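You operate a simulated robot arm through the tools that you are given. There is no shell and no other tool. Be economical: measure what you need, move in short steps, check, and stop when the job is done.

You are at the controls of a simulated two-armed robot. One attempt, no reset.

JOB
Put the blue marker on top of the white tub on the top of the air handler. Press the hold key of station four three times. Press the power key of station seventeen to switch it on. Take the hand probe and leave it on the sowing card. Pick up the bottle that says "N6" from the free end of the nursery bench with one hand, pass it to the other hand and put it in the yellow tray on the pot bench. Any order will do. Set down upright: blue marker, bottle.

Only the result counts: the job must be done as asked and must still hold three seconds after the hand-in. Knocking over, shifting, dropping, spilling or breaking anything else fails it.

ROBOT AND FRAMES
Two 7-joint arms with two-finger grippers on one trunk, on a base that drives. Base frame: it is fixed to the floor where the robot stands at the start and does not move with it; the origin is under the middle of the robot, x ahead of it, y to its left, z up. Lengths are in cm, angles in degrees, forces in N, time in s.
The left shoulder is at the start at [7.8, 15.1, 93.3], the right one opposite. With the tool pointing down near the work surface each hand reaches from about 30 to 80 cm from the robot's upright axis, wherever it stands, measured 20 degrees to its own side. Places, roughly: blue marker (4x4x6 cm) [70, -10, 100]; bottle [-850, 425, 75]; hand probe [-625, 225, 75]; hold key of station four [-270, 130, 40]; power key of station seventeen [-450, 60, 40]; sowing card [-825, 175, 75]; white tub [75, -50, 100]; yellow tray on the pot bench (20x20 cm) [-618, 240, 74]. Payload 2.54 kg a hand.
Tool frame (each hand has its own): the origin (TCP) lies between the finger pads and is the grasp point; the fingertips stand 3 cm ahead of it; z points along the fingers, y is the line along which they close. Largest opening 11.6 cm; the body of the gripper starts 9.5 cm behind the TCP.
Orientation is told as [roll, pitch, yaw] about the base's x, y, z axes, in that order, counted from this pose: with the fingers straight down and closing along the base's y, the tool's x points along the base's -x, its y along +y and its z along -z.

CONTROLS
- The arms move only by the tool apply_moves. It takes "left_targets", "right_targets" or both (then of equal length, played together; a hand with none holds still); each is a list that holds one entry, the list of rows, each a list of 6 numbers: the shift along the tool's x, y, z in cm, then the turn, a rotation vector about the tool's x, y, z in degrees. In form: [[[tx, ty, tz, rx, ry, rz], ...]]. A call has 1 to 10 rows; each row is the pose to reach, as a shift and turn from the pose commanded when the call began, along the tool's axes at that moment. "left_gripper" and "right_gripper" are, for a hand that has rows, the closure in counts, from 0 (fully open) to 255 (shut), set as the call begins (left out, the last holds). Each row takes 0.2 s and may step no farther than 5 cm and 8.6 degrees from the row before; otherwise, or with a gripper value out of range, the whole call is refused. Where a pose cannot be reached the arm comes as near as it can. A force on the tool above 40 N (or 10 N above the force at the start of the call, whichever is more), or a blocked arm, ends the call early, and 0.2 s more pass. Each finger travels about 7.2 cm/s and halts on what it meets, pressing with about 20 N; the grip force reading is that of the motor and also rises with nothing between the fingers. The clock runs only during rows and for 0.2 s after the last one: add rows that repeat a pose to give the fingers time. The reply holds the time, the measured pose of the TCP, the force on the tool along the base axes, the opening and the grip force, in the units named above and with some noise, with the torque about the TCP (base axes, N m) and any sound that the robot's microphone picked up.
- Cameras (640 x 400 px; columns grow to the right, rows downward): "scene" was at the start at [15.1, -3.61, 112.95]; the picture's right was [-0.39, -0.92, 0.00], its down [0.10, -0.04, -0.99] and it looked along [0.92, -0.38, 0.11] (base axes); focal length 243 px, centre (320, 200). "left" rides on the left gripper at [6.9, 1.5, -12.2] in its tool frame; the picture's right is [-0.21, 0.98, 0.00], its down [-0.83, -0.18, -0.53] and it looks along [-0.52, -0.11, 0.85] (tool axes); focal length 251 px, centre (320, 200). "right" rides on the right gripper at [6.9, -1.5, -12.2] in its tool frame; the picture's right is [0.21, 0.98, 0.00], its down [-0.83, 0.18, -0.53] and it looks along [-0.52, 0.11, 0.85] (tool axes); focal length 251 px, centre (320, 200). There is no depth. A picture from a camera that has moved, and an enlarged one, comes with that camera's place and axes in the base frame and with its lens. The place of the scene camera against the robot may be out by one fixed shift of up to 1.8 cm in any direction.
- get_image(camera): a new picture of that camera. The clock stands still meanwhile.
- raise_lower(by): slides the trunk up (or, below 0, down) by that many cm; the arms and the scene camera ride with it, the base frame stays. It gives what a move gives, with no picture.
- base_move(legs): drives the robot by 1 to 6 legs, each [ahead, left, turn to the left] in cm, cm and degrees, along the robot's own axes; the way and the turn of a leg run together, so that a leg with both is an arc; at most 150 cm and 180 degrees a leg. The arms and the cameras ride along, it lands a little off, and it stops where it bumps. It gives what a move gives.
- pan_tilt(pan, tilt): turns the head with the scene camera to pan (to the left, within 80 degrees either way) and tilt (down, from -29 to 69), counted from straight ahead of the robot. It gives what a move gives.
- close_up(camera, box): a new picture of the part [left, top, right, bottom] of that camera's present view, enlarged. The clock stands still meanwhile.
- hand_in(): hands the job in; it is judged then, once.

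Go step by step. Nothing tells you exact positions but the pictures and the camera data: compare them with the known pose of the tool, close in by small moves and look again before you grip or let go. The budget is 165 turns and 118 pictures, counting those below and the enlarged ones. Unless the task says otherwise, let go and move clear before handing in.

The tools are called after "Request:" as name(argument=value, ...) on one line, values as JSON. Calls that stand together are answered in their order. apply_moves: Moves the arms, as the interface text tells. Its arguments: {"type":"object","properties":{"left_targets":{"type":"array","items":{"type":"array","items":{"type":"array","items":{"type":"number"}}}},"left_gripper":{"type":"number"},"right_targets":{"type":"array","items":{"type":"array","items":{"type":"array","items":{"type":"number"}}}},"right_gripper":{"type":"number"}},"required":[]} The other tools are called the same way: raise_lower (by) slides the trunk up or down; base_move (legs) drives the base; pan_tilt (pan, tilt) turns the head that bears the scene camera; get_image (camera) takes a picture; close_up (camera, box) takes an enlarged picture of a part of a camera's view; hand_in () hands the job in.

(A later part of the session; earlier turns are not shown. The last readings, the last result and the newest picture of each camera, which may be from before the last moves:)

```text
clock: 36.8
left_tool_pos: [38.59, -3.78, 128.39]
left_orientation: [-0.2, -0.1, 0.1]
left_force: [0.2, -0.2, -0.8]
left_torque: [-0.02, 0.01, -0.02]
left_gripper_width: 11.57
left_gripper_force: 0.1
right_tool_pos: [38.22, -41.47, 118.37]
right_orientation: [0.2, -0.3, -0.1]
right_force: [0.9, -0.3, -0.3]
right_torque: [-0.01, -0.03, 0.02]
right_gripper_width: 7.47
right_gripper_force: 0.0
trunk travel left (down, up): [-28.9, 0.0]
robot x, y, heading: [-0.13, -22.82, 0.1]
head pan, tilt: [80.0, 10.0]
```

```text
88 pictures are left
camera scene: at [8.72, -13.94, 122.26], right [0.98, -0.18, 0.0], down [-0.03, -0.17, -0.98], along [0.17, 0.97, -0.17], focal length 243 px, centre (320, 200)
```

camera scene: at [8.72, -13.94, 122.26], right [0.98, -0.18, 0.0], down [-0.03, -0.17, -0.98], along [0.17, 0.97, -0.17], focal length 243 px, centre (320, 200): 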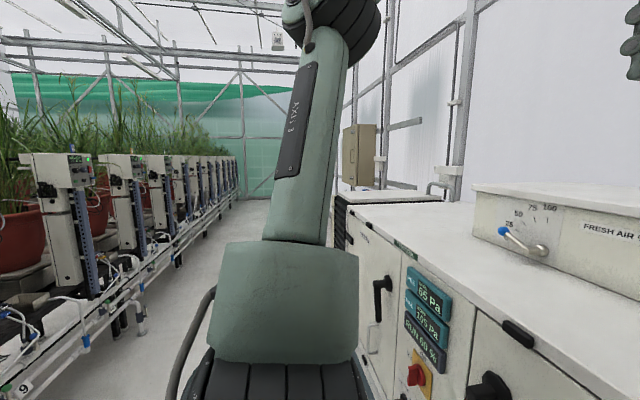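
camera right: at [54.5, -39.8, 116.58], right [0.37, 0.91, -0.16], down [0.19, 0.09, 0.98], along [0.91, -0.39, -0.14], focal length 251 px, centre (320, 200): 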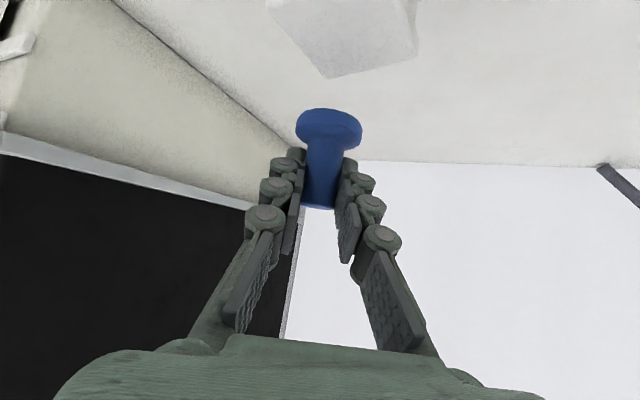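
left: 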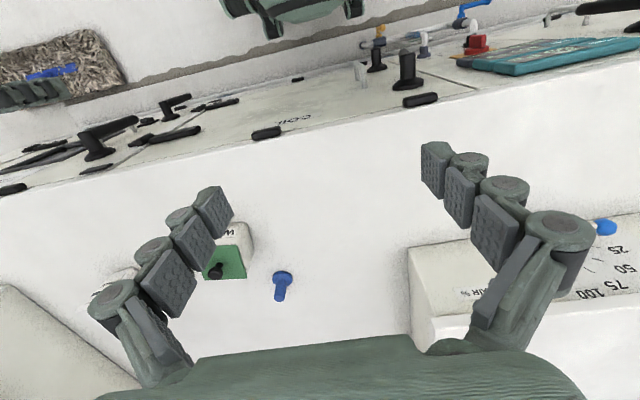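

The marker is done. Station rows run along y at about x −100. I'll back off the air handler and turn left to survey the route.

Request:
base_move(legs=[[-25, 0, 0], [0, 0, 90]])

Request:
get_image(camera="scene")

Request:
pan_tilt(pan=20, tilt=10)

Request:
get_image(camera="scene")

```text
clock: 42.5
left_tool_pos: [-43.79, 15.75, 128.2]
left_orientation: [-0.2, -0.2, 89.9]
left_force: [-0.2, 0.8, 0.0]
left_torque: [-0.01, -0.01, -0.04]
left_gripper_width: 11.62
left_gripper_force: 0.1
right_tool_pos: [-6.35, 15.36, 118.46]
right_orientation: [0.2, -0.3, 89.8]
right_force: [0.0, -0.2, 0.5]
right_torque: [-0.02, -0.01, 0.06]
right_gripper_width: 7.52
right_gripper_force: 0.1
trunk travel left (down, up): [-28.9, 0.0]
robot x, y, heading: [-25.22, -22.55, 90.0]
head pan, tilt: [80.0, 10.0]
```

```text
87 pictures are left
camera scene: at [-33.72, -14.67, 122.26], right [0.18, 0.98, 0.0], down [0.17, -0.03, -0.98], along [-0.97, 0.17, -0.17], focal length 243 px, centre (320, 200)
```

scene: 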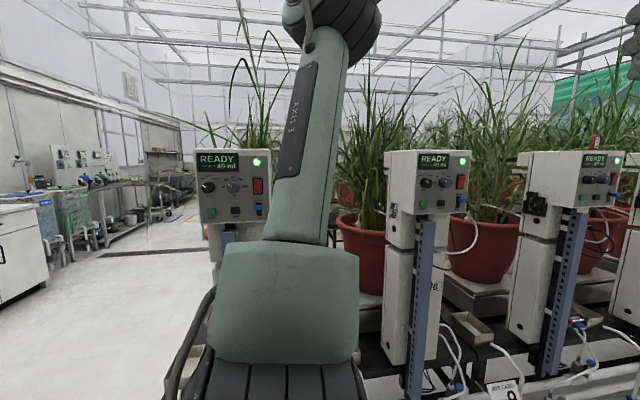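

```text
clock: 43.8
left_tool_pos: [-43.95, 15.59, 128.47]
left_orientation: [-0.2, -0.2, 90.0]
left_force: [0.3, 0.9, -0.1]
left_torque: [0.02, 0.02, -0.02]
left_gripper_width: 11.59
left_gripper_force: 0.1
right_tool_pos: [-6.31, 15.39, 118.55]
right_orientation: [0.3, -0.3, 89.9]
right_force: [0.0, 0.3, 0.4]
right_torque: [0.02, 0.01, 0.01]
right_gripper_width: 7.5
right_gripper_force: 0.1
trunk travel left (down, up): [-28.9, 0.0]
robot x, y, heading: [-25.03, -22.96, 90.2]
head pan, tilt: [20.0, 10.0]
```

```text
86 pictures are left
camera scene: at [-27.73, -7.56, 122.26], right [0.94, 0.34, 0.0], down [0.06, -0.16, -0.98], along [-0.34, 0.93, -0.17], focal length 243 px, centre (320, 200)
```

scene: 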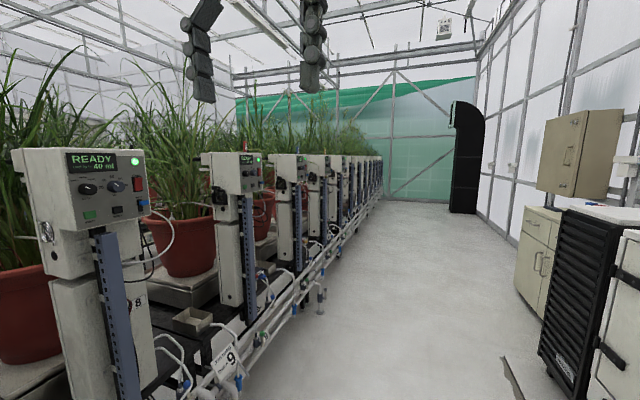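

Stations here line up along y at x≈−110 with their keypads facing me. I'll turn to face −x, step to the open floor at y≈−75 and look.

Request:
base_move(legs=[[-30, 0, 90], [0, 25, 0]])

Request:
pan_tilt(pan=0, tilt=10)

Request:
get_image(camera="scene")

```text
clock: 50.8
left_tool_pos: [-43.84, -86.44, 128.35]
left_orientation: [-0.3, -0.1, -179.2]
left_force: [-0.2, -0.5, -0.8]
left_torque: [0.01, 0.01, 0.03]
left_gripper_width: 11.6
left_gripper_force: 0.0
right_tool_pos: [-44.11, -48.74, 118.52]
right_orientation: [0.3, -0.4, -179.4]
right_force: [-0.1, 0.4, -0.1]
right_torque: [0.03, 0.01, -0.03]
right_gripper_width: 7.51
right_gripper_force: 0.0
trunk travel left (down, up): [-28.9, 0.0]
robot x, y, heading: [-5.66, -66.8, -179.1]
head pan, tilt: [20.0, 10.0]
cut short: leg 1
```

```text
clock: 51.6
left_tool_pos: [-43.86, -86.38, 128.38]
left_orientation: [-0.2, -0.2, -179.2]
left_force: [-0.5, -0.3, 0.1]
left_torque: [-0.02, 0.02, 0.01]
left_gripper_width: 11.58
left_gripper_force: 0.0
right_tool_pos: [-44.11, -48.74, 118.41]
right_orientation: [0.3, -0.3, -179.5]
right_force: [1.2, -0.1, -0.1]
right_torque: [0.02, 0.0, -0.01]
right_gripper_width: 7.49
right_gripper_force: 0.1
trunk travel left (down, up): [-28.9, 0.0]
robot x, y, heading: [-5.62, -66.63, -179.3]
head pan, tilt: [0.0, 10.0]
```

```text
85 pictures are left
camera scene: at [-21.35, -67.26, 122.26], right [-0.01, 1.0, 0.0], down [0.17, 0.0, -0.98], along [-0.98, -0.01, -0.17], focal length 243 px, centre (320, 200)
```

scene: 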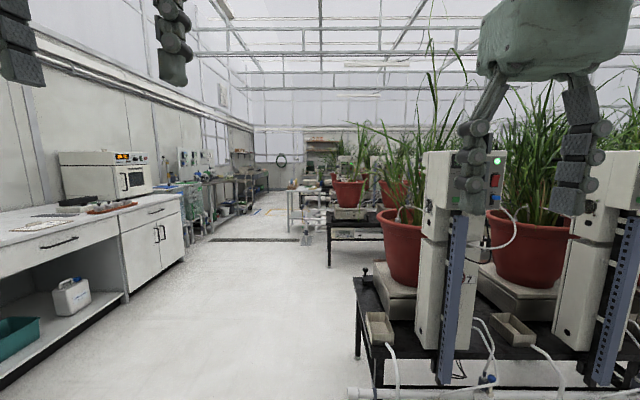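

The arc was cut short, so something may have been bumped, possibly the mop. I'll check behind-left.

Request:
pan_tilt(pan=80, tilt=30)

Request:
get_image(camera="scene")

```text
clock: 53.1
left_tool_pos: [-43.82, -86.32, 128.36]
left_orientation: [-0.2, -0.2, -179.2]
left_force: [0.0, 0.3, 0.3]
left_torque: [0.01, -0.01, 0.02]
left_gripper_width: 11.57
left_gripper_force: 0.0
right_tool_pos: [-44.11, -48.67, 118.45]
right_orientation: [0.3, -0.3, -179.4]
right_force: [-0.4, -0.2, 0.1]
right_torque: [-0.01, 0.02, -0.03]
right_gripper_width: 7.52
right_gripper_force: 0.0
trunk travel left (down, up): [-28.9, 0.0]
robot x, y, heading: [-5.41, -66.72, -178.9]
head pan, tilt: [80.0, 30.0]
```

```text
84 pictures are left
camera scene: at [-13.53, -76.07, 119.03], right [-0.99, 0.16, 0.0], down [0.08, 0.49, -0.87], along [-0.14, -0.85, -0.5], focal length 243 px, centre (320, 200)
```

scene: 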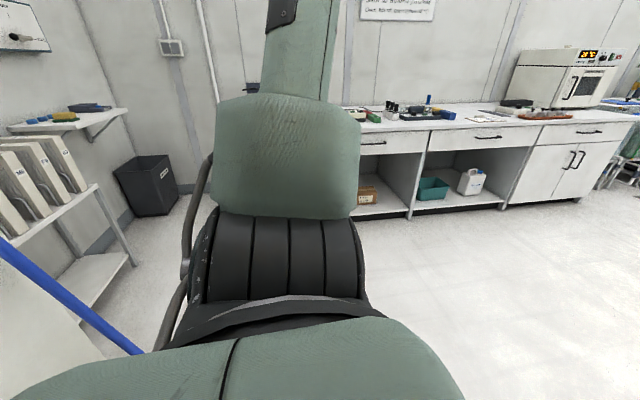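

The mop hasn't moved, and the bump was most likely the cabinet's handle behind me. The route along y≈−100 is open, so I'll drive to the mouth of the second aisle at x≈−210.

Request:
base_move(legs=[[0, 33, -0.9], [150, 0, 0], [55, 0, 0]])

Request:
pan_tilt(pan=-65, tilt=10)

Request:
get_image(camera="scene")

```text
clock: 55.5
left_tool_pos: [-43.97, -103.08, 128.46]
left_orientation: [-0.3, -0.2, -179.9]
left_force: [1.4, -0.6, -0.1]
left_torque: [0.08, 0.01, -0.02]
left_gripper_width: 11.61
left_gripper_force: 0.0
right_tool_pos: [-43.87, -65.5, 118.5]
right_orientation: [0.2, -0.3, -180.0]
right_force: [0.5, 0.3, 0.3]
right_torque: [0.08, -0.02, 0.02]
right_gripper_width: 7.54
right_gripper_force: 0.0
trunk travel left (down, up): [-28.9, 0.0]
robot x, y, heading: [-5.43, -83.67, -180.1]
head pan, tilt: [80.0, 30.0]
stopped in leg 1: the robot was blocked; the commanded pose is now the measured one
```

```text
clock: 57.8
left_tool_pos: [-43.9, -102.91, 128.46]
left_orientation: [0.0, -0.2, -179.9]
left_force: [-0.5, -0.3, 0.5]
left_torque: [0.03, -0.03, -0.02]
left_gripper_width: 11.6
left_gripper_force: 0.2
right_tool_pos: [-43.89, -65.28, 118.45]
right_orientation: [0.3, -0.3, 180.0]
right_force: [-0.1, -0.2, 0.4]
right_torque: [-0.01, 0.0, 0.03]
right_gripper_width: 7.5
right_gripper_force: 0.0
trunk travel left (down, up): [-28.9, 0.0]
robot x, y, heading: [-5.14, -83.53, -180.2]
head pan, tilt: [-65.0, 10.0]
```

```text
83 pictures are left
camera scene: at [-15.89, -75.68, 122.26], right [0.91, 0.42, 0.0], down [0.07, -0.16, -0.98], along [-0.42, 0.89, -0.17], focal length 243 px, centre (320, 200)
```

scene: 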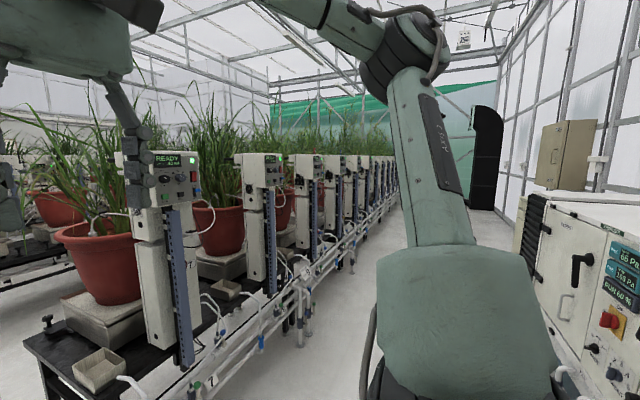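

I was blocked, most likely by the mop or a handle behind. I'll go forward before stepping aside, then glance back.

Request:
base_move(legs=[[35, 0, 0]])

Request:
pan_tilt(pan=80, tilt=35)

Request:
get_image(camera="scene")

```text
clock: 60.0
left_tool_pos: [-78.01, -103.63, 128.27]
left_orientation: [-0.1, -0.2, -179.3]
left_force: [-0.5, 1.1, -0.8]
left_torque: [0.01, 0.0, -0.01]
left_gripper_width: 11.61
left_gripper_force: 0.1
right_tool_pos: [-78.27, -65.89, 118.46]
right_orientation: [0.2, -0.4, -179.4]
right_force: [0.6, 0.7, 0.9]
right_torque: [0.01, -0.05, 0.01]
right_gripper_width: 7.49
right_gripper_force: 0.1
trunk travel left (down, up): [-28.9, 0.0]
robot x, y, heading: [-39.71, -84.11, -179.6]
head pan, tilt: [-65.0, 10.0]
```

```text
clock: 62.3
left_tool_pos: [-77.88, -103.57, 128.49]
left_orientation: [-0.1, -0.2, -179.4]
left_force: [-0.1, -0.8, -0.1]
left_torque: [0.0, 0.0, -0.02]
left_gripper_width: 11.6
left_gripper_force: 0.0
right_tool_pos: [-78.2, -65.9, 118.58]
right_orientation: [0.3, -0.3, -179.4]
right_force: [0.3, 0.1, 0.9]
right_torque: [-0.01, 0.0, -0.02]
right_gripper_width: 7.52
right_gripper_force: 0.1
trunk travel left (down, up): [-28.9, 0.0]
robot x, y, heading: [-39.52, -83.96, -179.3]
head pan, tilt: [80.0, 35.0]
```

```text
82 pictures are left
camera scene: at [-47.57, -93.1, 118.25], right [-0.99, 0.16, 0.0], down [0.09, 0.57, -0.82], along [-0.13, -0.81, -0.57], focal length 243 px, centre (320, 200)
```

scene: 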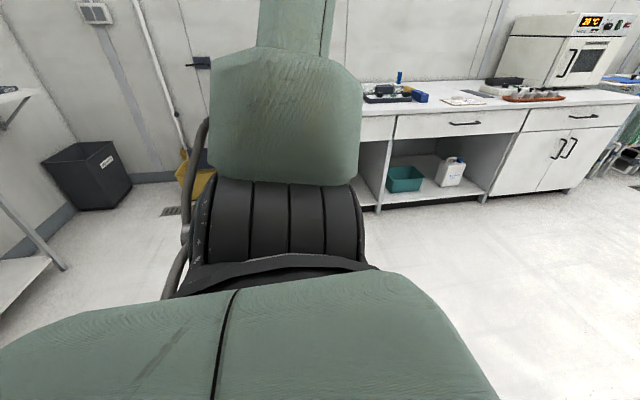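

Request:
base_move(legs=[[0, 18, -0.6], [100, 0, 0], [70, 0, 0]])

Request:
pan_tilt(pan=-60, tilt=15)

Request:
get_image(camera="scene")

```text
clock: 73.0
left_tool_pos: [-251.52, -120.04, 128.38]
left_orientation: [-0.1, -0.1, 179.6]
left_force: [-0.8, 0.8, -0.7]
left_torque: [0.0, -0.02, -0.02]
left_gripper_width: 11.61
left_gripper_force: 0.0
right_tool_pos: [-251.1, -82.55, 118.53]
right_orientation: [0.3, -0.3, 179.7]
right_force: [-0.8, 0.3, 0.1]
right_torque: [-0.01, -0.01, -0.01]
right_gripper_width: 7.49
right_gripper_force: 0.0
trunk travel left (down, up): [-28.9, 0.0]
robot x, y, heading: [-212.74, -101.45, 179.5]
head pan, tilt: [80.0, 35.0]
```

```text
clock: 75.3
left_tool_pos: [-251.54, -120.2, 128.41]
left_orientation: [-0.1, -0.2, 179.7]
left_force: [0.4, 0.7, 0.0]
left_torque: [-0.03, 0.01, -0.01]
left_gripper_width: 11.61
left_gripper_force: 0.1
right_tool_pos: [-251.11, -82.47, 118.49]
right_orientation: [0.4, -0.3, 179.5]
right_force: [0.0, 0.4, 0.5]
right_torque: [0.01, -0.02, 0.0]
right_gripper_width: 7.5
right_gripper_force: 0.0
trunk travel left (down, up): [-28.9, 0.0]
robot x, y, heading: [-212.69, -101.86, 179.6]
head pan, tilt: [-60.0, 15.0]
```

```text
81 pictures are left
camera scene: at [-223.99, -93.49, 121.45], right [0.87, 0.5, 0.0], down [0.13, -0.22, -0.97], along [-0.48, 0.84, -0.26], focal length 243 px, centre (320, 200)
```

scene: 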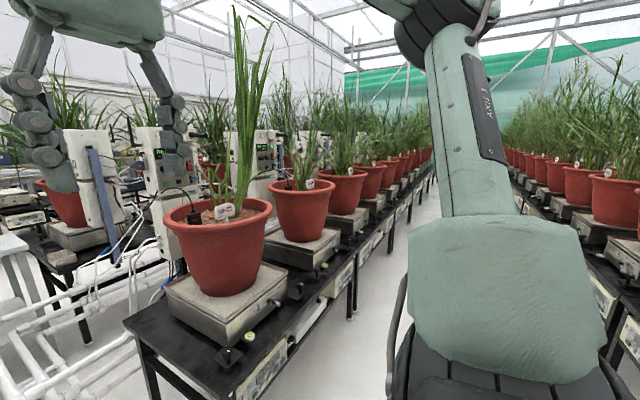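

Here the pots sit on scales on a low bench, with keys and label plates on its front. I'll zoom in on these.

Request:
close_up(camera="scene", box=[120, 240, 376, 400])

Request:
close_up(camera="scene", box=[260, 150, 420, 250])

```text
2.50 times, centred on (248, 320) of scene
camera zoom: at [-223.99, -93.49, 121.45], right [0.87, 0.5, 0.0], down [0.13, -0.22, -0.97], along [-0.48, 0.84, -0.26], focal length 607 px, centre (500, -100)
```

zoom: 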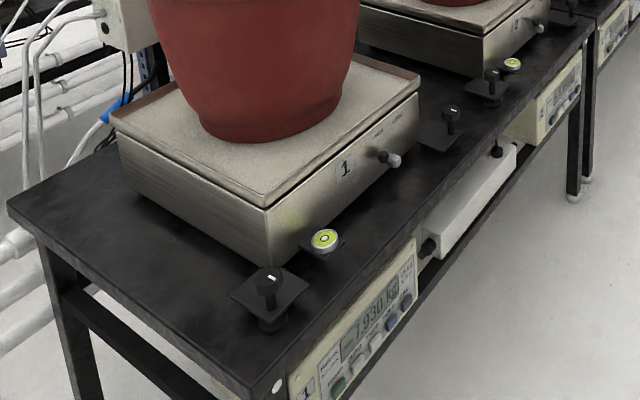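

```text
4.00 times, centred on (340, 200) of scene
camera zoom: at [-223.99, -93.49, 121.45], right [0.87, 0.5, 0.0], down [0.13, -0.22, -0.97], along [-0.48, 0.84, -0.26], focal length 971 px, centre (240, 200)
```

zoom: 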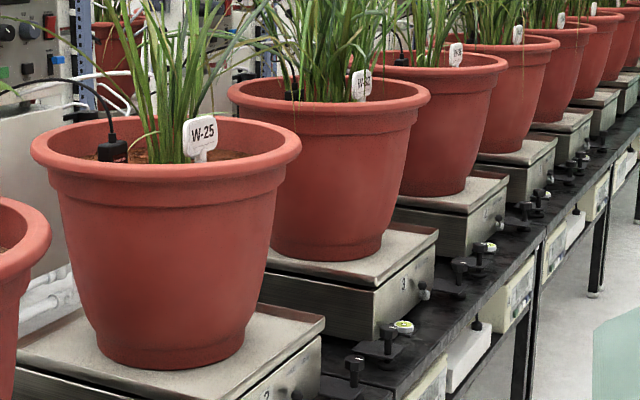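

The stations have indicator panels on the bench's front edge, station 1 at y≈−29. I'll strafe up the aisle toward station 4.

Request:
base_move(legs=[[-4, 0, 0.5], [0, -120, 0]])

Request:
pan_tilt(pan=-45, tilt=35)

Request:
get_image(camera="scene")

```text
clock: 87.6
left_tool_pos: [-247.82, 0.11, 128.36]
left_orientation: [-0.1, -0.2, -179.7]
left_force: [0.0, -0.1, 0.2]
left_torque: [0.0, 0.04, -0.01]
left_gripper_width: 11.6
left_gripper_force: 0.1
right_tool_pos: [-247.96, 37.74, 118.54]
right_orientation: [0.3, -0.4, -179.6]
right_force: [0.3, -0.3, 0.0]
right_torque: [0.01, 0.02, 0.02]
right_gripper_width: 7.53
right_gripper_force: 0.0
trunk travel left (down, up): [-28.9, 0.0]
robot x, y, heading: [-209.87, 19.42, -179.4]
head pan, tilt: [-60.0, 15.0]
```

```text
clock: 88.4
left_tool_pos: [-247.87, 0.06, 128.28]
left_orientation: [-0.1, -0.2, -179.6]
left_force: [0.5, -0.4, 0.7]
left_torque: [0.02, -0.01, -0.04]
left_gripper_width: 11.6
left_gripper_force: 0.0
right_tool_pos: [-247.83, 37.67, 118.5]
right_orientation: [0.3, -0.3, -179.7]
right_force: [0.3, -0.1, -0.2]
right_torque: [-0.04, -0.04, -0.01]
right_gripper_width: 7.53
right_gripper_force: 0.0
trunk travel left (down, up): [-28.9, 0.0]
robot x, y, heading: [-209.45, 19.36, -179.8]
head pan, tilt: [-45.0, 35.0]
```

```text
78 pictures are left
camera scene: at [-222.21, 25.21, 118.26], right [0.7, 0.71, 0.0], down [0.41, -0.4, -0.82], along [-0.58, 0.58, -0.57], focal length 243 px, centre (320, 200)
```

scene: 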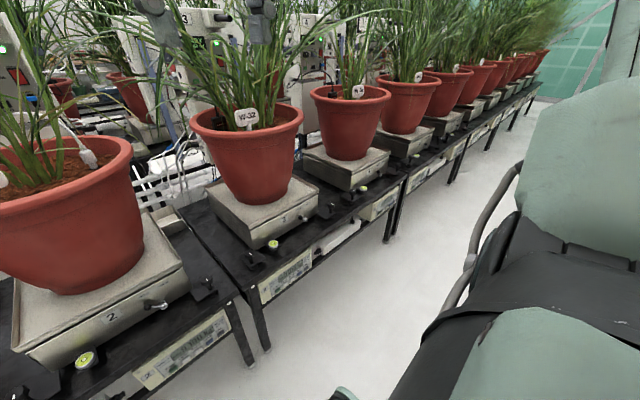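

Station 4's panel is at about [-277, 128, 37]. I'll drive further to face it.

Request:
base_move(legs=[[0, -93, 0]])

Request:
pan_tilt(pan=-10, tilt=50)

Request:
get_image(camera="scene")

```text
clock: 97.8
left_tool_pos: [-248.16, 94.19, 128.41]
left_orientation: [-0.1, -0.1, 180.0]
left_force: [-0.3, 0.0, 0.5]
left_torque: [-0.02, -0.01, 0.02]
left_gripper_width: 11.61
left_gripper_force: 0.1
right_tool_pos: [-247.89, 131.72, 118.32]
right_orientation: [0.4, -0.3, 179.8]
right_force: [0.8, -0.2, -0.2]
right_torque: [-0.01, -0.02, 0.01]
right_gripper_width: 7.51
right_gripper_force: 0.0
trunk travel left (down, up): [-28.9, 0.0]
robot x, y, heading: [-209.85, 112.71, 179.8]
head pan, tilt: [-45.0, 35.0]
```

```text
clock: 98.8
left_tool_pos: [-248.11, 94.03, 128.39]
left_orientation: [-0.1, -0.1, 179.9]
left_force: [0.0, 0.2, -0.4]
left_torque: [-0.01, 0.0, -0.02]
left_gripper_width: 11.58
left_gripper_force: 0.1
right_tool_pos: [-247.9, 131.6, 118.45]
right_orientation: [0.2, -0.3, 179.8]
right_force: [0.1, -0.1, 0.2]
right_torque: [-0.01, 0.02, -0.03]
right_gripper_width: 7.52
right_gripper_force: 0.0
trunk travel left (down, up): [-28.9, 0.0]
robot x, y, heading: [-209.66, 112.53, 180.2]
head pan, tilt: [-10.0, 50.0]
```

```text
77 pictures are left
camera scene: at [-223.72, 114.12, 116.08], right [0.18, 0.98, 0.0], down [0.75, -0.14, -0.64], along [-0.63, 0.11, -0.77], focal length 243 px, centre (320, 200)
```

scene: 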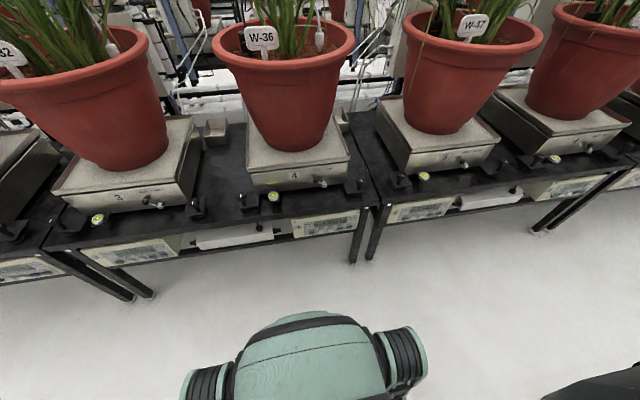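

Request:
close_up(camera="scene", box=[230, 160, 390, 260])

Request:
close_up(camera="scene", box=[285, 200, 365, 250])

```text
4.00 times, centred on (310, 210) of scene
camera zoom: at [-223.72, 114.12, 116.08], right [0.18, 0.98, 0.0], down [0.75, -0.14, -0.64], along [-0.63, 0.11, -0.77], focal length 971 px, centre (360, 160)
```

zoom: 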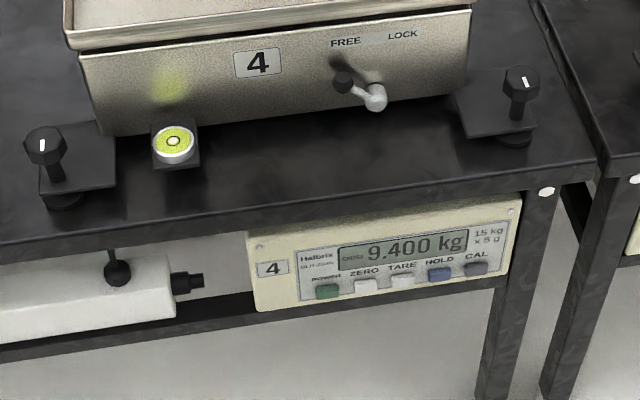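

```text
8.00 times, centred on (325, 225) of scene
camera zoom: at [-223.72, 114.12, 116.08], right [0.18, 0.98, 0.0], down [0.75, -0.14, -0.64], along [-0.63, 0.11, -0.77], focal length 1942 px, centre (280, 0)
```

zoom: 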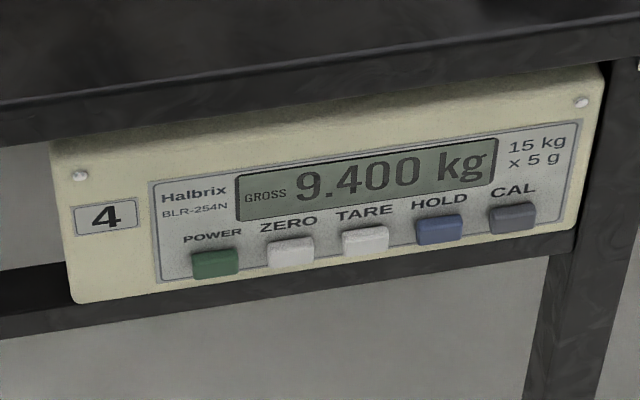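

The keys are POWER, ZERO, TARE, HOLD and CAL, with HOLD at about [-274, 130.6, 36]. I'll lower the trunk and bring the right hand down with its fingers shut.

Request:
raise_lower(by=-28.9)

Request:
apply_moves(right_targets=[[[0, 0, 4.5, 0, 0, 0], [0, 0, 9, 0, 0, 0], [0, 0, 13.5, 0, 0, 0], [0, 0, 18, 0, 0, 0], [0, 0, 22.5, 0, 0, 0], [0, 0, 27, 0, 0, 0], [0, 0, 31.5, 0, -8, 0], [0, 0, 36, 0, -16, 0], [0, 0, 38, 0, -24, 0], [0, 0, 40, 0, -32, 0]]], right_gripper=255)

Request:
apply_moves(right_targets=[[[0, 0, 0, 0, -8, 0], [0, 0, 0, 0, -16, 0], [0, 0, 0, 0, -24, 0], [0, 0, 0, 0, -32, 0], [0, 0, 0, 0, -38, 0]]])

Request:
get_image(camera="right")

Request:
get_image(camera="scene")

```text
clock: 101.7
left_tool_pos: [-248.19, 94.09, 99.54]
left_orientation: [-0.1, -0.2, 179.9]
left_force: [0.6, -0.1, -0.7]
left_torque: [-0.01, -0.01, 0.02]
left_gripper_width: 11.56
left_gripper_force: 0.1
right_tool_pos: [-247.86, 131.67, 89.66]
right_orientation: [0.3, -0.3, 179.8]
right_force: [-0.4, -0.1, -0.3]
right_torque: [-0.01, -0.03, 0.0]
right_gripper_width: 7.51
right_gripper_force: 0.0
trunk travel left (down, up): [0.0, 28.9]
robot x, y, heading: [-209.67, 113.2, 179.8]
head pan, tilt: [-10.0, 50.0]
```

```text
clock: 103.9
left_tool_pos: [-248.13, 94.06, 99.46]
left_orientation: [-0.1, -0.2, 179.8]
left_force: [1.1, 0.5, -0.2]
left_torque: [0.01, -0.01, 0.0]
left_gripper_width: 11.58
left_gripper_force: 0.0
right_tool_pos: [-253.44, 130.42, 48.13]
right_orientation: [0.3, -32.3, 179.6]
right_force: [-0.3, 0.0, 0.9]
right_torque: [0.0, 0.0, 0.05]
right_gripper_width: 0.0
right_gripper_force: 20.3
right hand out of reach, approached as far as the arm can: row 8, 9, 10
trunk travel left (down, up): [0.0, 28.9]
robot x, y, heading: [-209.66, 112.58, 179.8]
head pan, tilt: [-10.0, 50.0]
```

```text
clock: 105.1
left_tool_pos: [-248.19, 94.11, 99.57]
left_orientation: [-0.2, -0.1, 179.9]
left_force: [0.3, 0.2, 0.6]
left_torque: [0.03, -0.02, 0.0]
left_gripper_width: 11.6
left_gripper_force: 0.0
right_tool_pos: [-258.1, 134.91, 51.29]
right_orientation: [1.1, -70.3, 178.7]
right_force: [0.3, 0.3, -0.3]
right_torque: [0.0, -0.02, 0.01]
right_gripper_width: 0.02
right_gripper_force: 19.8
right hand out of reach, approached as far as the arm can: row 1, 2, 3, 4, 5
trunk travel left (down, up): [0.0, 28.9]
robot x, y, heading: [-209.61, 113.26, 179.8]
head pan, tilt: [-10.0, 50.0]
```

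```text
74 pictures are left
camera right: at [-244.3, 136.35, 49.0], right [0.07, -0.98, -0.2], down [0.22, -0.18, 0.96], along [-0.97, -0.11, 0.21], focal length 251 px, centre (320, 200)
```

right: 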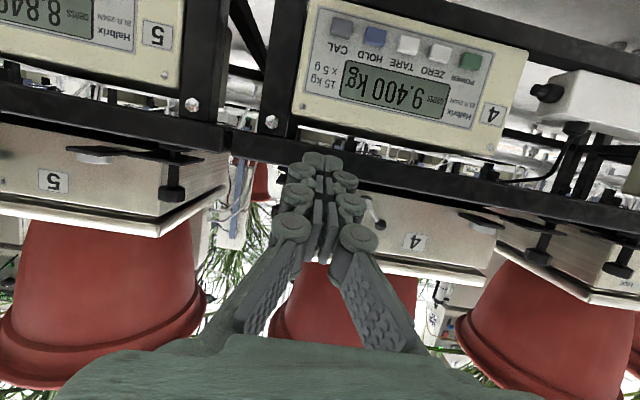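

```text
73 pictures are left
camera scene: at [-223.72, 114.11, 87.2], right [0.18, 0.98, 0.0], down [0.75, -0.13, -0.64], along [-0.63, 0.11, -0.77], focal length 243 px, centre (320, 200)
```

scene: 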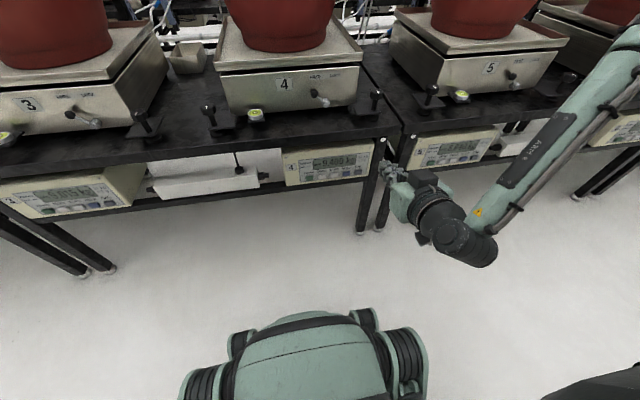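

Both views put the HOLD key at [-273, 130.7, 37.1]. I'll go down first, then forward to about 4 cm short of it.

Request:
apply_moves(right_targets=[[[3.7, 1.4, 1.35, 0, 0, 0], [7.4, 2.8, 2.7, 0, 0, 0], [11.1, 4.2, 4.04, 0, 0, 0], [9.7, 4.2, 7.9, 0, 0, 0], [8.25, 4.2, 11.84, 0, 0, 0], [8.25, 4.2, 11.84, 0, 0, 0]]])

Request:
get_image(camera="right")

```text
clock: 106.5
left_tool_pos: [-248.2, 94.12, 99.63]
left_orientation: [-0.1, -0.2, 179.9]
left_force: [0.7, 0.4, 0.2]
left_torque: [0.0, 0.0, -0.03]
left_gripper_width: 11.6
left_gripper_force: 0.0
right_tool_pos: [-266.65, 136.11, 49.01]
right_orientation: [1.1, -70.3, 178.7]
right_force: [-0.1, -0.4, 0.0]
right_torque: [-0.02, -0.05, 0.0]
right_gripper_width: 0.02
right_gripper_force: 19.4
right hand out of reach, approached as far as the arm can: row 1, 2, 3, 4, 5, 6
trunk travel left (down, up): [0.0, 28.9]
robot x, y, heading: [-209.53, 113.25, 179.6]
head pan, tilt: [-10.0, 50.0]
```

```text
72 pictures are left
camera right: at [-252.81, 137.61, 46.71], right [0.07, -0.98, -0.2], down [0.22, -0.18, 0.96], along [-0.97, -0.11, 0.2], focal length 251 px, centre (320, 200)
```

right: 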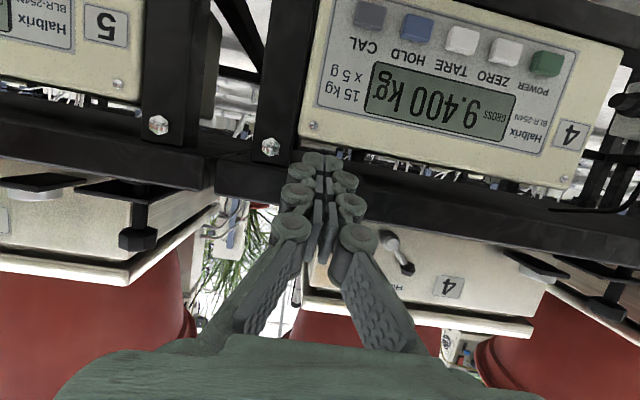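

The arm folds too tightly this close, so I'll back the base off by 12 cm.

Request:
base_move(legs=[[-12, 0, 0]])

Request:
apply_moves(right_targets=[[[3, 1.8, 1, 0, 0, 0], [6, 3.6, 2, 0, 0, 0], [9, 5.4, 3.3, 0, 0, 0], [9, 5.4, 3.3, 0, 0, 0]]])

```text
clock: 107.7
left_tool_pos: [-236.17, 94.04, 99.43]
left_orientation: [0.0, -0.2, 179.8]
left_force: [0.7, -0.6, -1.0]
left_torque: [0.0, -0.06, 0.02]
left_gripper_width: 11.6
left_gripper_force: 0.0
right_tool_pos: [-254.4, 136.29, 49.05]
right_orientation: [1.0, -70.2, 178.8]
right_force: [-0.8, -0.9, -0.7]
right_torque: [0.0, 0.01, 0.0]
right_gripper_width: 0.0
right_gripper_force: 20.1
trunk travel left (down, up): [0.0, 28.9]
robot x, y, heading: [-197.55, 112.51, 179.8]
head pan, tilt: [-10.0, 50.0]
```

```text
clock: 108.7
left_tool_pos: [-236.08, 94.03, 99.47]
left_orientation: [-0.1, -0.2, 179.7]
left_force: [-0.6, -1.0, 0.1]
left_torque: [0.02, 0.0, -0.02]
left_gripper_width: 11.6
left_gripper_force: 0.1
right_tool_pos: [-254.51, 136.27, 49.12]
right_orientation: [1.0, -70.2, 178.8]
right_force: [-0.8, -0.7, 0.3]
right_torque: [0.04, -0.03, -0.02]
right_gripper_width: 0.01
right_gripper_force: 20.0
right hand out of reach, approached as far as the arm can: row 1, 2, 3, 4
trunk travel left (down, up): [0.0, 28.9]
robot x, y, heading: [-197.86, 113.13, 179.8]
head pan, tilt: [-10.0, 50.0]
```

Request:
apply_moves(right_targets=[[[-1.5, 1, 4, 0, 0, 0], [-2.5, 2, 7.5, 0, 0, 0], [0, 3, 10, 0, 0, 0], [2.5, 4.3, 12.3, 0, 0, 0], [4.95, 5.6, 14.5, 0, 0, 0], [4.95, 5.6, 14.5, 0, 0, 0]]])

Request:
get_image(camera="right")

```text
clock: 110.1
left_tool_pos: [-236.11, 94.16, 99.51]
left_orientation: [-0.1, -0.3, 179.7]
left_force: [1.1, -0.9, -0.7]
left_torque: [-0.01, -0.03, 0.02]
left_gripper_width: 11.58
left_gripper_force: 0.1
right_tool_pos: [-262.87, 136.44, 49.91]
right_orientation: [1.1, -70.2, 178.8]
right_force: [0.1, -0.6, 0.8]
right_torque: [0.0, 0.0, -0.01]
right_gripper_width: 0.0
right_gripper_force: 19.5
right hand out of reach, approached as far as the arm can: row 1, 2, 3, 4, 5, 6
trunk travel left (down, up): [0.0, 28.9]
robot x, y, heading: [-197.5, 112.69, 179.6]
head pan, tilt: [-10.0, 50.0]
```

```text
71 pictures are left
camera right: at [-249.07, 137.76, 47.63], right [0.07, -0.98, -0.2], down [0.22, -0.18, 0.96], along [-0.97, -0.11, 0.2], focal length 251 px, centre (320, 200)
```

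right: 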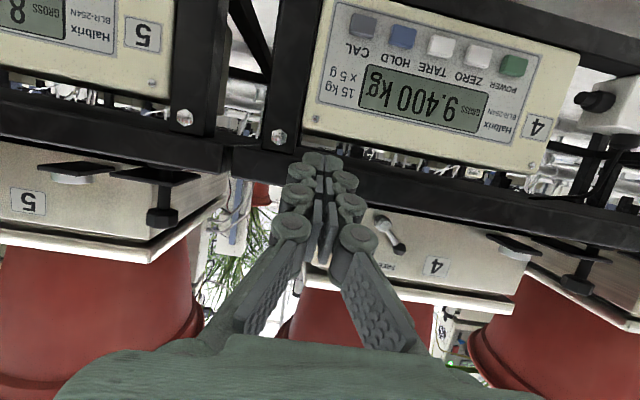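

The wrist can't stay near-horizontal this low. I'll use 45° pitch instead and press with the fingertips.

Request:
apply_moves(right_targets=[[[0, 0, 0, 0, 8.3, 0], [0, 0, 0, 0, 16.6, 0], [0, 0, 0, 0, 25, 0], [0, 0, 0, 0, 25, 0]]])

Request:
apply_moves(right_targets=[[[2.5, 1.9, 2.5, 0, 0, 0], [5, 3.8, 5, 0, 0, 0], [6, 5.7, 7.5, 0, 0, 0], [4.03, 5.7, 10.4, 0, 0, 0], [4.03, 5.7, 10.4, 0, 0, 0]]])

Request:
get_image(camera="right")

```text
clock: 111.1
left_tool_pos: [-236.18, 94.02, 99.43]
left_orientation: [-0.1, -0.2, 179.9]
left_force: [0.2, 0.2, 0.6]
left_torque: [0.02, 0.0, 0.06]
left_gripper_width: 11.61
left_gripper_force: 0.1
right_tool_pos: [-263.17, 136.11, 49.85]
right_orientation: [0.5, -45.1, 179.3]
right_force: [0.4, -0.2, 0.2]
right_torque: [0.01, 0.0, 0.02]
right_gripper_width: 0.0
right_gripper_force: 20.5
trunk travel left (down, up): [0.0, 28.9]
robot x, y, heading: [-197.75, 113.13, 179.8]
head pan, tilt: [-10.0, 50.0]
```

```text
clock: 112.3
left_tool_pos: [-236.2, 94.13, 99.41]
left_orientation: [-0.1, -0.2, 179.8]
left_force: [-0.5, 0.5, 0.4]
left_torque: [-0.02, -0.01, 0.03]
left_gripper_width: 11.61
left_gripper_force: 0.0
right_tool_pos: [-264.04, 134.42, 45.26]
right_orientation: [0.5, -45.1, 179.4]
right_force: [0.0, 0.2, -0.2]
right_torque: [-0.01, 0.02, 0.0]
right_gripper_width: 0.01
right_gripper_force: 20.4
right hand out of reach, approached as far as the arm can: row 2, 3, 4, 5
trunk travel left (down, up): [0.0, 28.9]
robot x, y, heading: [-197.51, 112.87, 179.7]
head pan, tilt: [-10.0, 50.0]
```

```text
70 pictures are left
camera right: at [-250.55, 135.83, 49.05], right [0.15, -0.98, -0.15], down [-0.2, -0.17, 0.96], along [-0.97, -0.11, -0.23], focal length 251 px, centre (320, 200)
```

right: 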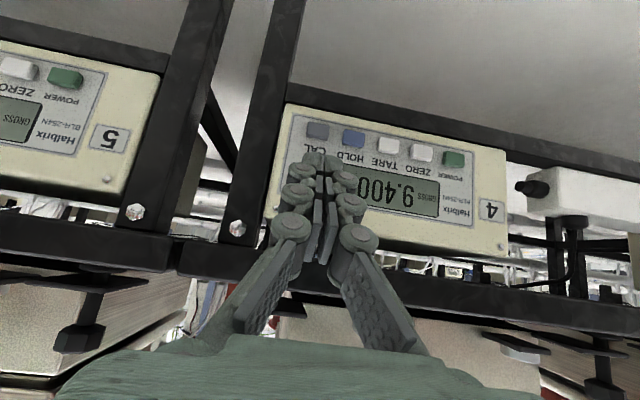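

Request:
apply_moves(right_targets=[[[-2, 0, -2, 0, 8, 0], [-2, 0, -2, 0, 16, 0], [-2, 0, -2, 0, 24, 0], [0, 0, 0, 0, 30, 0], [3, 0, 3, 0, 30, 0], [6, 0, 6, 0, 30, 0]]])

```text
clock: 113.7
left_tool_pos: [-236.22, 94.14, 99.57]
left_orientation: [-0.1, -0.1, 179.8]
left_force: [0.5, 0.8, 0.1]
left_torque: [-0.01, 0.0, 0.01]
left_gripper_width: 11.61
left_gripper_force: 0.1
right_tool_pos: [-260.2, 137.68, 41.73]
right_orientation: [0.3, -15.1, 179.6]
right_force: [0.5, 0.2, 0.7]
right_torque: [-0.01, -0.01, -0.01]
right_gripper_width: 0.03
right_gripper_force: 19.7
right hand out of reach, approached as far as the arm can: row 4, 5, 6
trunk travel left (down, up): [0.0, 28.9]
robot x, y, heading: [-197.63, 112.86, 179.8]
head pan, tilt: [-10.0, 50.0]
```

Request:
apply_moves(right_targets=[[[4.5, -1.5, 1, 0, 0, 0], [9, -3, 2, 0, 0, 0], [13, -5, 2.7, 0, 0, 0], [13, -5, 2.7, 0, 0, 0]]])

Request:
get_image(camera="scene")

```text
clock: 114.7
left_tool_pos: [-236.11, 94.06, 99.58]
left_orientation: [-0.1, -0.2, 179.8]
left_force: [0.1, 0.7, 0.1]
left_torque: [-0.01, 0.0, 0.0]
left_gripper_width: 11.58
left_gripper_force: 0.0
right_tool_pos: [-248.35, 142.25, 35.89]
right_orientation: [0.4, -15.2, 179.6]
right_force: [-0.3, 0.6, 0.2]
right_torque: [0.01, 0.01, -0.01]
right_gripper_width: 0.01
right_gripper_force: 20.3
trunk travel left (down, up): [0.0, 28.9]
robot x, y, heading: [-197.74, 113.05, 180.0]
head pan, tilt: [-10.0, 50.0]
```

```text
69 pictures are left
camera scene: at [-211.67, 114.1, 87.2], right [0.18, 0.98, 0.0], down [0.75, -0.14, -0.64], along [-0.63, 0.11, -0.77], focal length 243 px, centre (320, 200)
```

scene: 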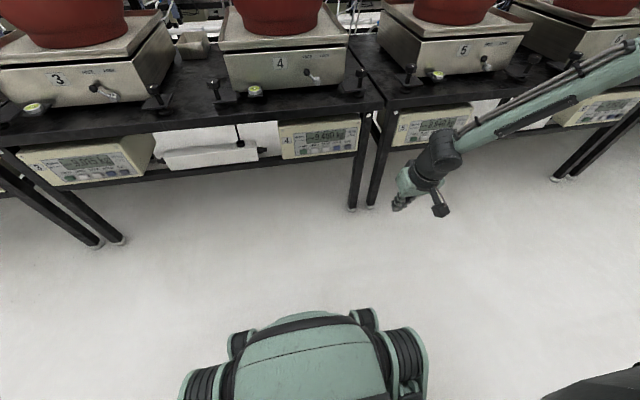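

Low reach works when the target is nearer and further to the side. I'll drive so the HOLD key sits there, stopping 9 cm short first.

Request:
base_move(legs=[[0, 11, 0], [13, 0, 0]])

Request:
get_image(camera="right")

Request:
pan_tilt(pan=-45, tilt=35)

Request:
get_image(camera="scene")

```text
clock: 117.3
left_tool_pos: [-249.26, 83.32, 99.52]
left_orientation: [0.0, -0.2, 179.7]
left_force: [0.3, 0.1, 0.6]
left_torque: [-0.01, -0.02, 0.02]
left_gripper_width: 11.57
left_gripper_force: 0.0
right_tool_pos: [-261.4, 131.46, 35.92]
right_orientation: [0.4, -15.2, 179.6]
right_force: [0.3, 0.4, -0.4]
right_torque: [0.02, -0.01, -0.03]
right_gripper_width: 0.0
right_gripper_force: 20.1
trunk travel left (down, up): [0.0, 28.9]
robot x, y, heading: [-210.75, 102.12, 179.5]
head pan, tilt: [-10.0, 50.0]
```

```text
68 pictures are left
camera right: at [-251.55, 133.0, 45.89], right [0.2, -0.98, -0.05], down [-0.66, -0.17, 0.73], along [-0.73, -0.11, -0.68], focal length 251 px, centre (320, 200)
```

right: 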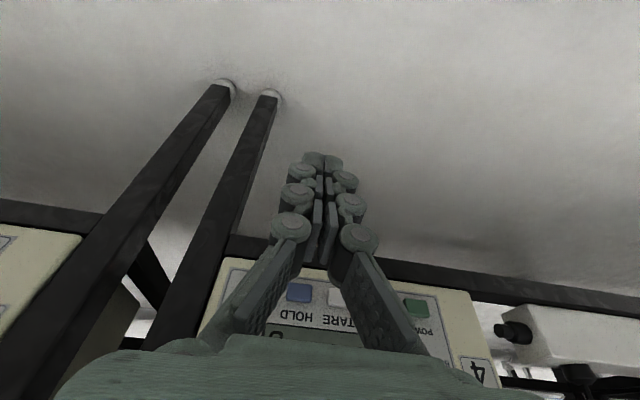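

```text
clock: 118.3
left_tool_pos: [-249.24, 83.32, 99.41]
left_orientation: [-0.1, -0.2, 179.6]
left_force: [0.4, -0.2, -0.4]
left_torque: [0.03, -0.01, -0.03]
left_gripper_width: 11.61
left_gripper_force: 0.0
right_tool_pos: [-261.47, 131.48, 35.9]
right_orientation: [0.3, -15.3, 179.5]
right_force: [-1.0, 1.0, 1.2]
right_torque: [-0.02, -0.01, 0.01]
right_gripper_width: 0.0
right_gripper_force: 19.6
trunk travel left (down, up): [0.0, 28.9]
robot x, y, heading: [-210.7, 102.08, 179.7]
head pan, tilt: [-45.0, 35.0]
```

```text
67 pictures are left
camera scene: at [-223.42, 108.1, 89.37], right [0.71, 0.7, 0.0], down [0.4, -0.41, -0.82], along [-0.58, 0.58, -0.57], focal length 243 px, centre (320, 200)
```

scene: 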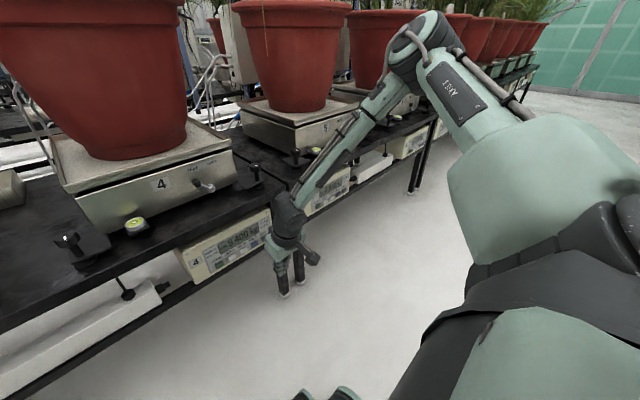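

I'll pitch to −30° and approach to about 3 cm in front of the HOLD key.

Request:
apply_moves(right_targets=[[[-1, 0.2, -3, 0, -5, 0], [-3.5, 0.5, -3, 0, -10, 0], [-6.6, 0.8, -1.55, 0, -15, 0], [-6.6, 0.8, -1.55, 0, -15, 0]]])

Request:
get_image(camera="right")

```text
clock: 119.3
left_tool_pos: [-249.31, 83.28, 99.42]
left_orientation: [-0.1, -0.2, 179.8]
left_force: [-0.5, 0.6, 0.3]
left_torque: [0.05, 0.0, 0.01]
left_gripper_width: 11.61
left_gripper_force: 0.1
right_tool_pos: [-267.4, 130.73, 39.23]
right_orientation: [0.5, -30.3, 179.5]
right_force: [-0.5, 0.2, 0.6]
right_torque: [0.03, -0.02, 0.0]
right_gripper_width: 0.0
right_gripper_force: 20.4
trunk travel left (down, up): [0.0, 28.9]
robot x, y, heading: [-211.02, 101.97, 180.0]
head pan, tilt: [-45.0, 35.0]
```

```text
66 pictures are left
camera right: at [-255.37, 132.31, 46.32], right [0.18, -0.98, -0.1], down [-0.45, -0.17, 0.88], along [-0.88, -0.11, -0.47], focal length 251 px, centre (320, 200)
```

right: 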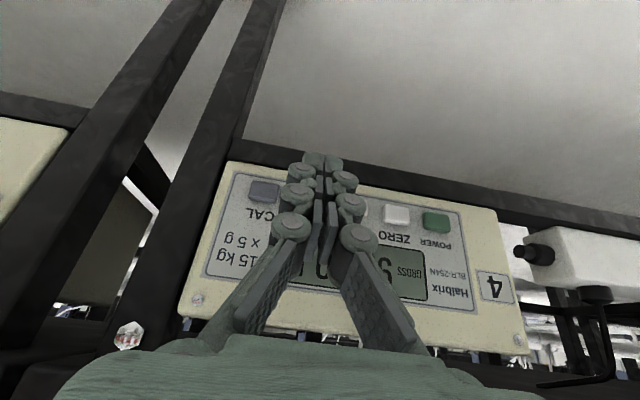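

HOLD lines up at y≈131.0. I'll close in gently and watch the force and sound.

Request:
apply_moves(right_targets=[[[-1.9, -0.3, 1.1, 0, 0, 0], [-2.25, -0.3, 1.3, 0, 0, 0], [-2.6, -0.3, 1.5, 0, 0, 0]]])

Request:
get_image(camera="right")

```text
clock: 120.2
left_tool_pos: [-249.3, 83.32, 99.59]
left_orientation: [-0.1, -0.1, 179.8]
left_force: [-0.2, -0.3, 0.7]
left_torque: [0.02, 0.02, 0.01]
left_gripper_width: 11.6
left_gripper_force: 0.0
right_tool_pos: [-270.55, 131.08, 39.21]
right_orientation: [0.4, -30.2, 179.5]
right_force: [1.7, -1.0, 0.0]
right_torque: [-0.02, -0.03, 0.05]
right_gripper_width: 0.58
right_gripper_force: 28.7
trunk travel left (down, up): [0.0, 28.9]
robot x, y, heading: [-210.72, 102.22, 179.6]
head pan, tilt: [-45.0, 35.0]
```

```text
65 pictures are left
camera right: at [-258.34, 132.59, 46.3], right [0.18, -0.98, -0.1], down [-0.45, -0.17, 0.88], along [-0.88, -0.11, -0.47], focal length 251 px, centre (320, 200)
```

right: 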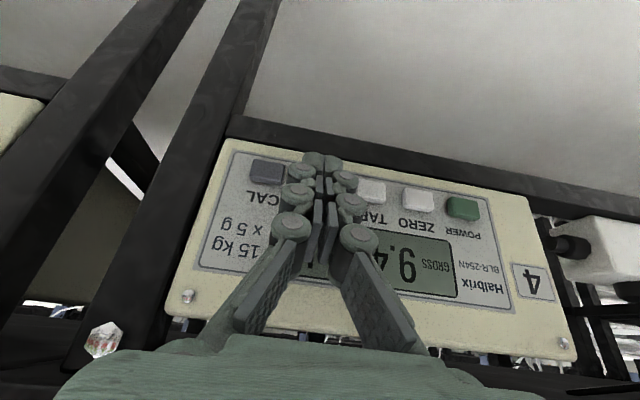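

Request:
apply_moves(right_targets=[[[-0.26, 0, 0.15, 0, 0, 0], [-0.52, 0, 0.3, 0, 0, 0]]])

Request:
close_up(camera="right", box=[220, 120, 480, 300])

```text
clock: 120.8
left_tool_pos: [-249.27, 83.33, 99.48]
left_orientation: [-0.1, -0.1, 179.6]
left_force: [0.0, 0.4, 0.6]
left_torque: [-0.04, 0.0, -0.04]
left_gripper_width: 11.59
left_gripper_force: 0.2
right_tool_pos: [-270.92, 131.06, 39.14]
right_orientation: [0.4, -30.1, 179.4]
right_force: [7.9, -1.0, 3.1]
right_torque: [0.0, -0.09, 0.03]
right_gripper_width: 0.6
right_gripper_force: 28.8
trunk travel left (down, up): [0.0, 28.9]
robot x, y, heading: [-210.51, 102.2, 179.6]
head pan, tilt: [-45.0, 35.0]
heard: click
```

```text
2.22 times, centred on (350, 210) of right
camera zoom: at [-258.82, 132.58, 46.25], right [0.18, -0.98, -0.1], down [-0.45, -0.17, 0.88], along [-0.88, -0.11, -0.47], focal length 559 px, centre (253, 178)
```

zoom: 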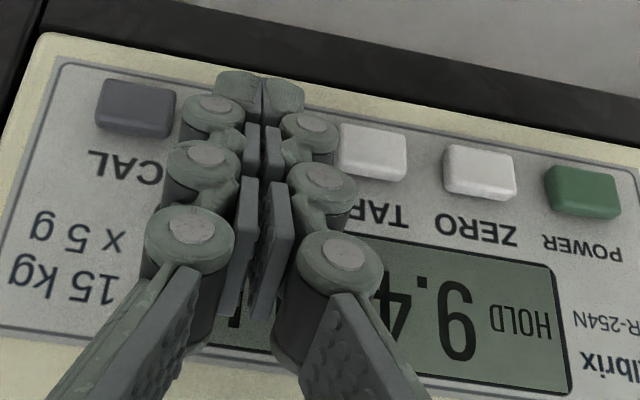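

One click was heard and the display shows HOLD. I'll release and press twice more, one at a time.

Request:
apply_moves(right_targets=[[[0.5, 0, -0.3, 0, 0, 0], [0.9, 0, -0.5, 0, 0, 0], [0.9, 0, -0.5, 0, 0, 0]]])

Request:
apply_moves(right_targets=[[[-0.4, 0, 0.23, 0, 0, 0], [-0.65, 0, 0.37, 0, 0, 0], [-0.9, 0, 0.5, 0, 0, 0], [-0.9, 0, 0.5, 0, 0, 0]]])

Request:
close_up(camera="right", box=[220, 120, 480, 300])

```text
clock: 121.5
left_tool_pos: [-249.32, 83.28, 99.47]
left_orientation: [-0.1, -0.3, 179.7]
left_force: [0.2, -0.3, -0.3]
left_torque: [-0.01, -0.01, 0.0]
left_gripper_width: 11.6
left_gripper_force: 0.1
right_tool_pos: [-270.1, 131.1, 39.1]
right_orientation: [0.5, -30.4, 179.5]
right_force: [-1.2, -0.4, -0.8]
right_torque: [0.02, 0.0, -0.01]
right_gripper_width: 0.0
right_gripper_force: 28.3
trunk travel left (down, up): [0.0, 28.9]
robot x, y, heading: [-210.7, 101.83, 179.8]
head pan, tilt: [-45.0, 35.0]
```

```text
clock: 122.5
left_tool_pos: [-249.32, 83.22, 99.53]
left_orientation: [-0.1, -0.2, 179.7]
left_force: [-0.1, -0.1, -0.2]
left_torque: [-0.01, -0.01, -0.02]
left_gripper_width: 11.59
left_gripper_force: 0.1
right_tool_pos: [-271.01, 130.98, 39.12]
right_orientation: [0.3, -30.0, 179.5]
right_force: [8.3, -0.1, 1.3]
right_torque: [-0.01, -0.11, 0.0]
right_gripper_width: 0.61
right_gripper_force: 28.4
trunk travel left (down, up): [0.0, 28.9]
robot x, y, heading: [-210.84, 101.64, 179.4]
head pan, tilt: [-45.0, 35.0]
heard: click
```

```text
2.22 times, centred on (350, 210) of right
camera zoom: at [-258.82, 132.53, 46.23], right [0.18, -0.98, -0.1], down [-0.45, -0.17, 0.88], along [-0.88, -0.11, -0.47], focal length 559 px, centre (253, 178)
```

zoom: 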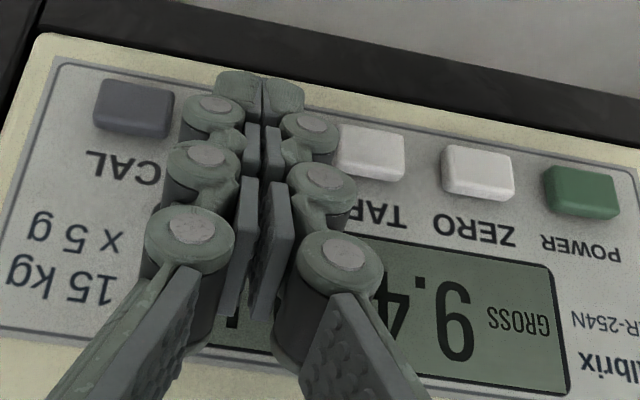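

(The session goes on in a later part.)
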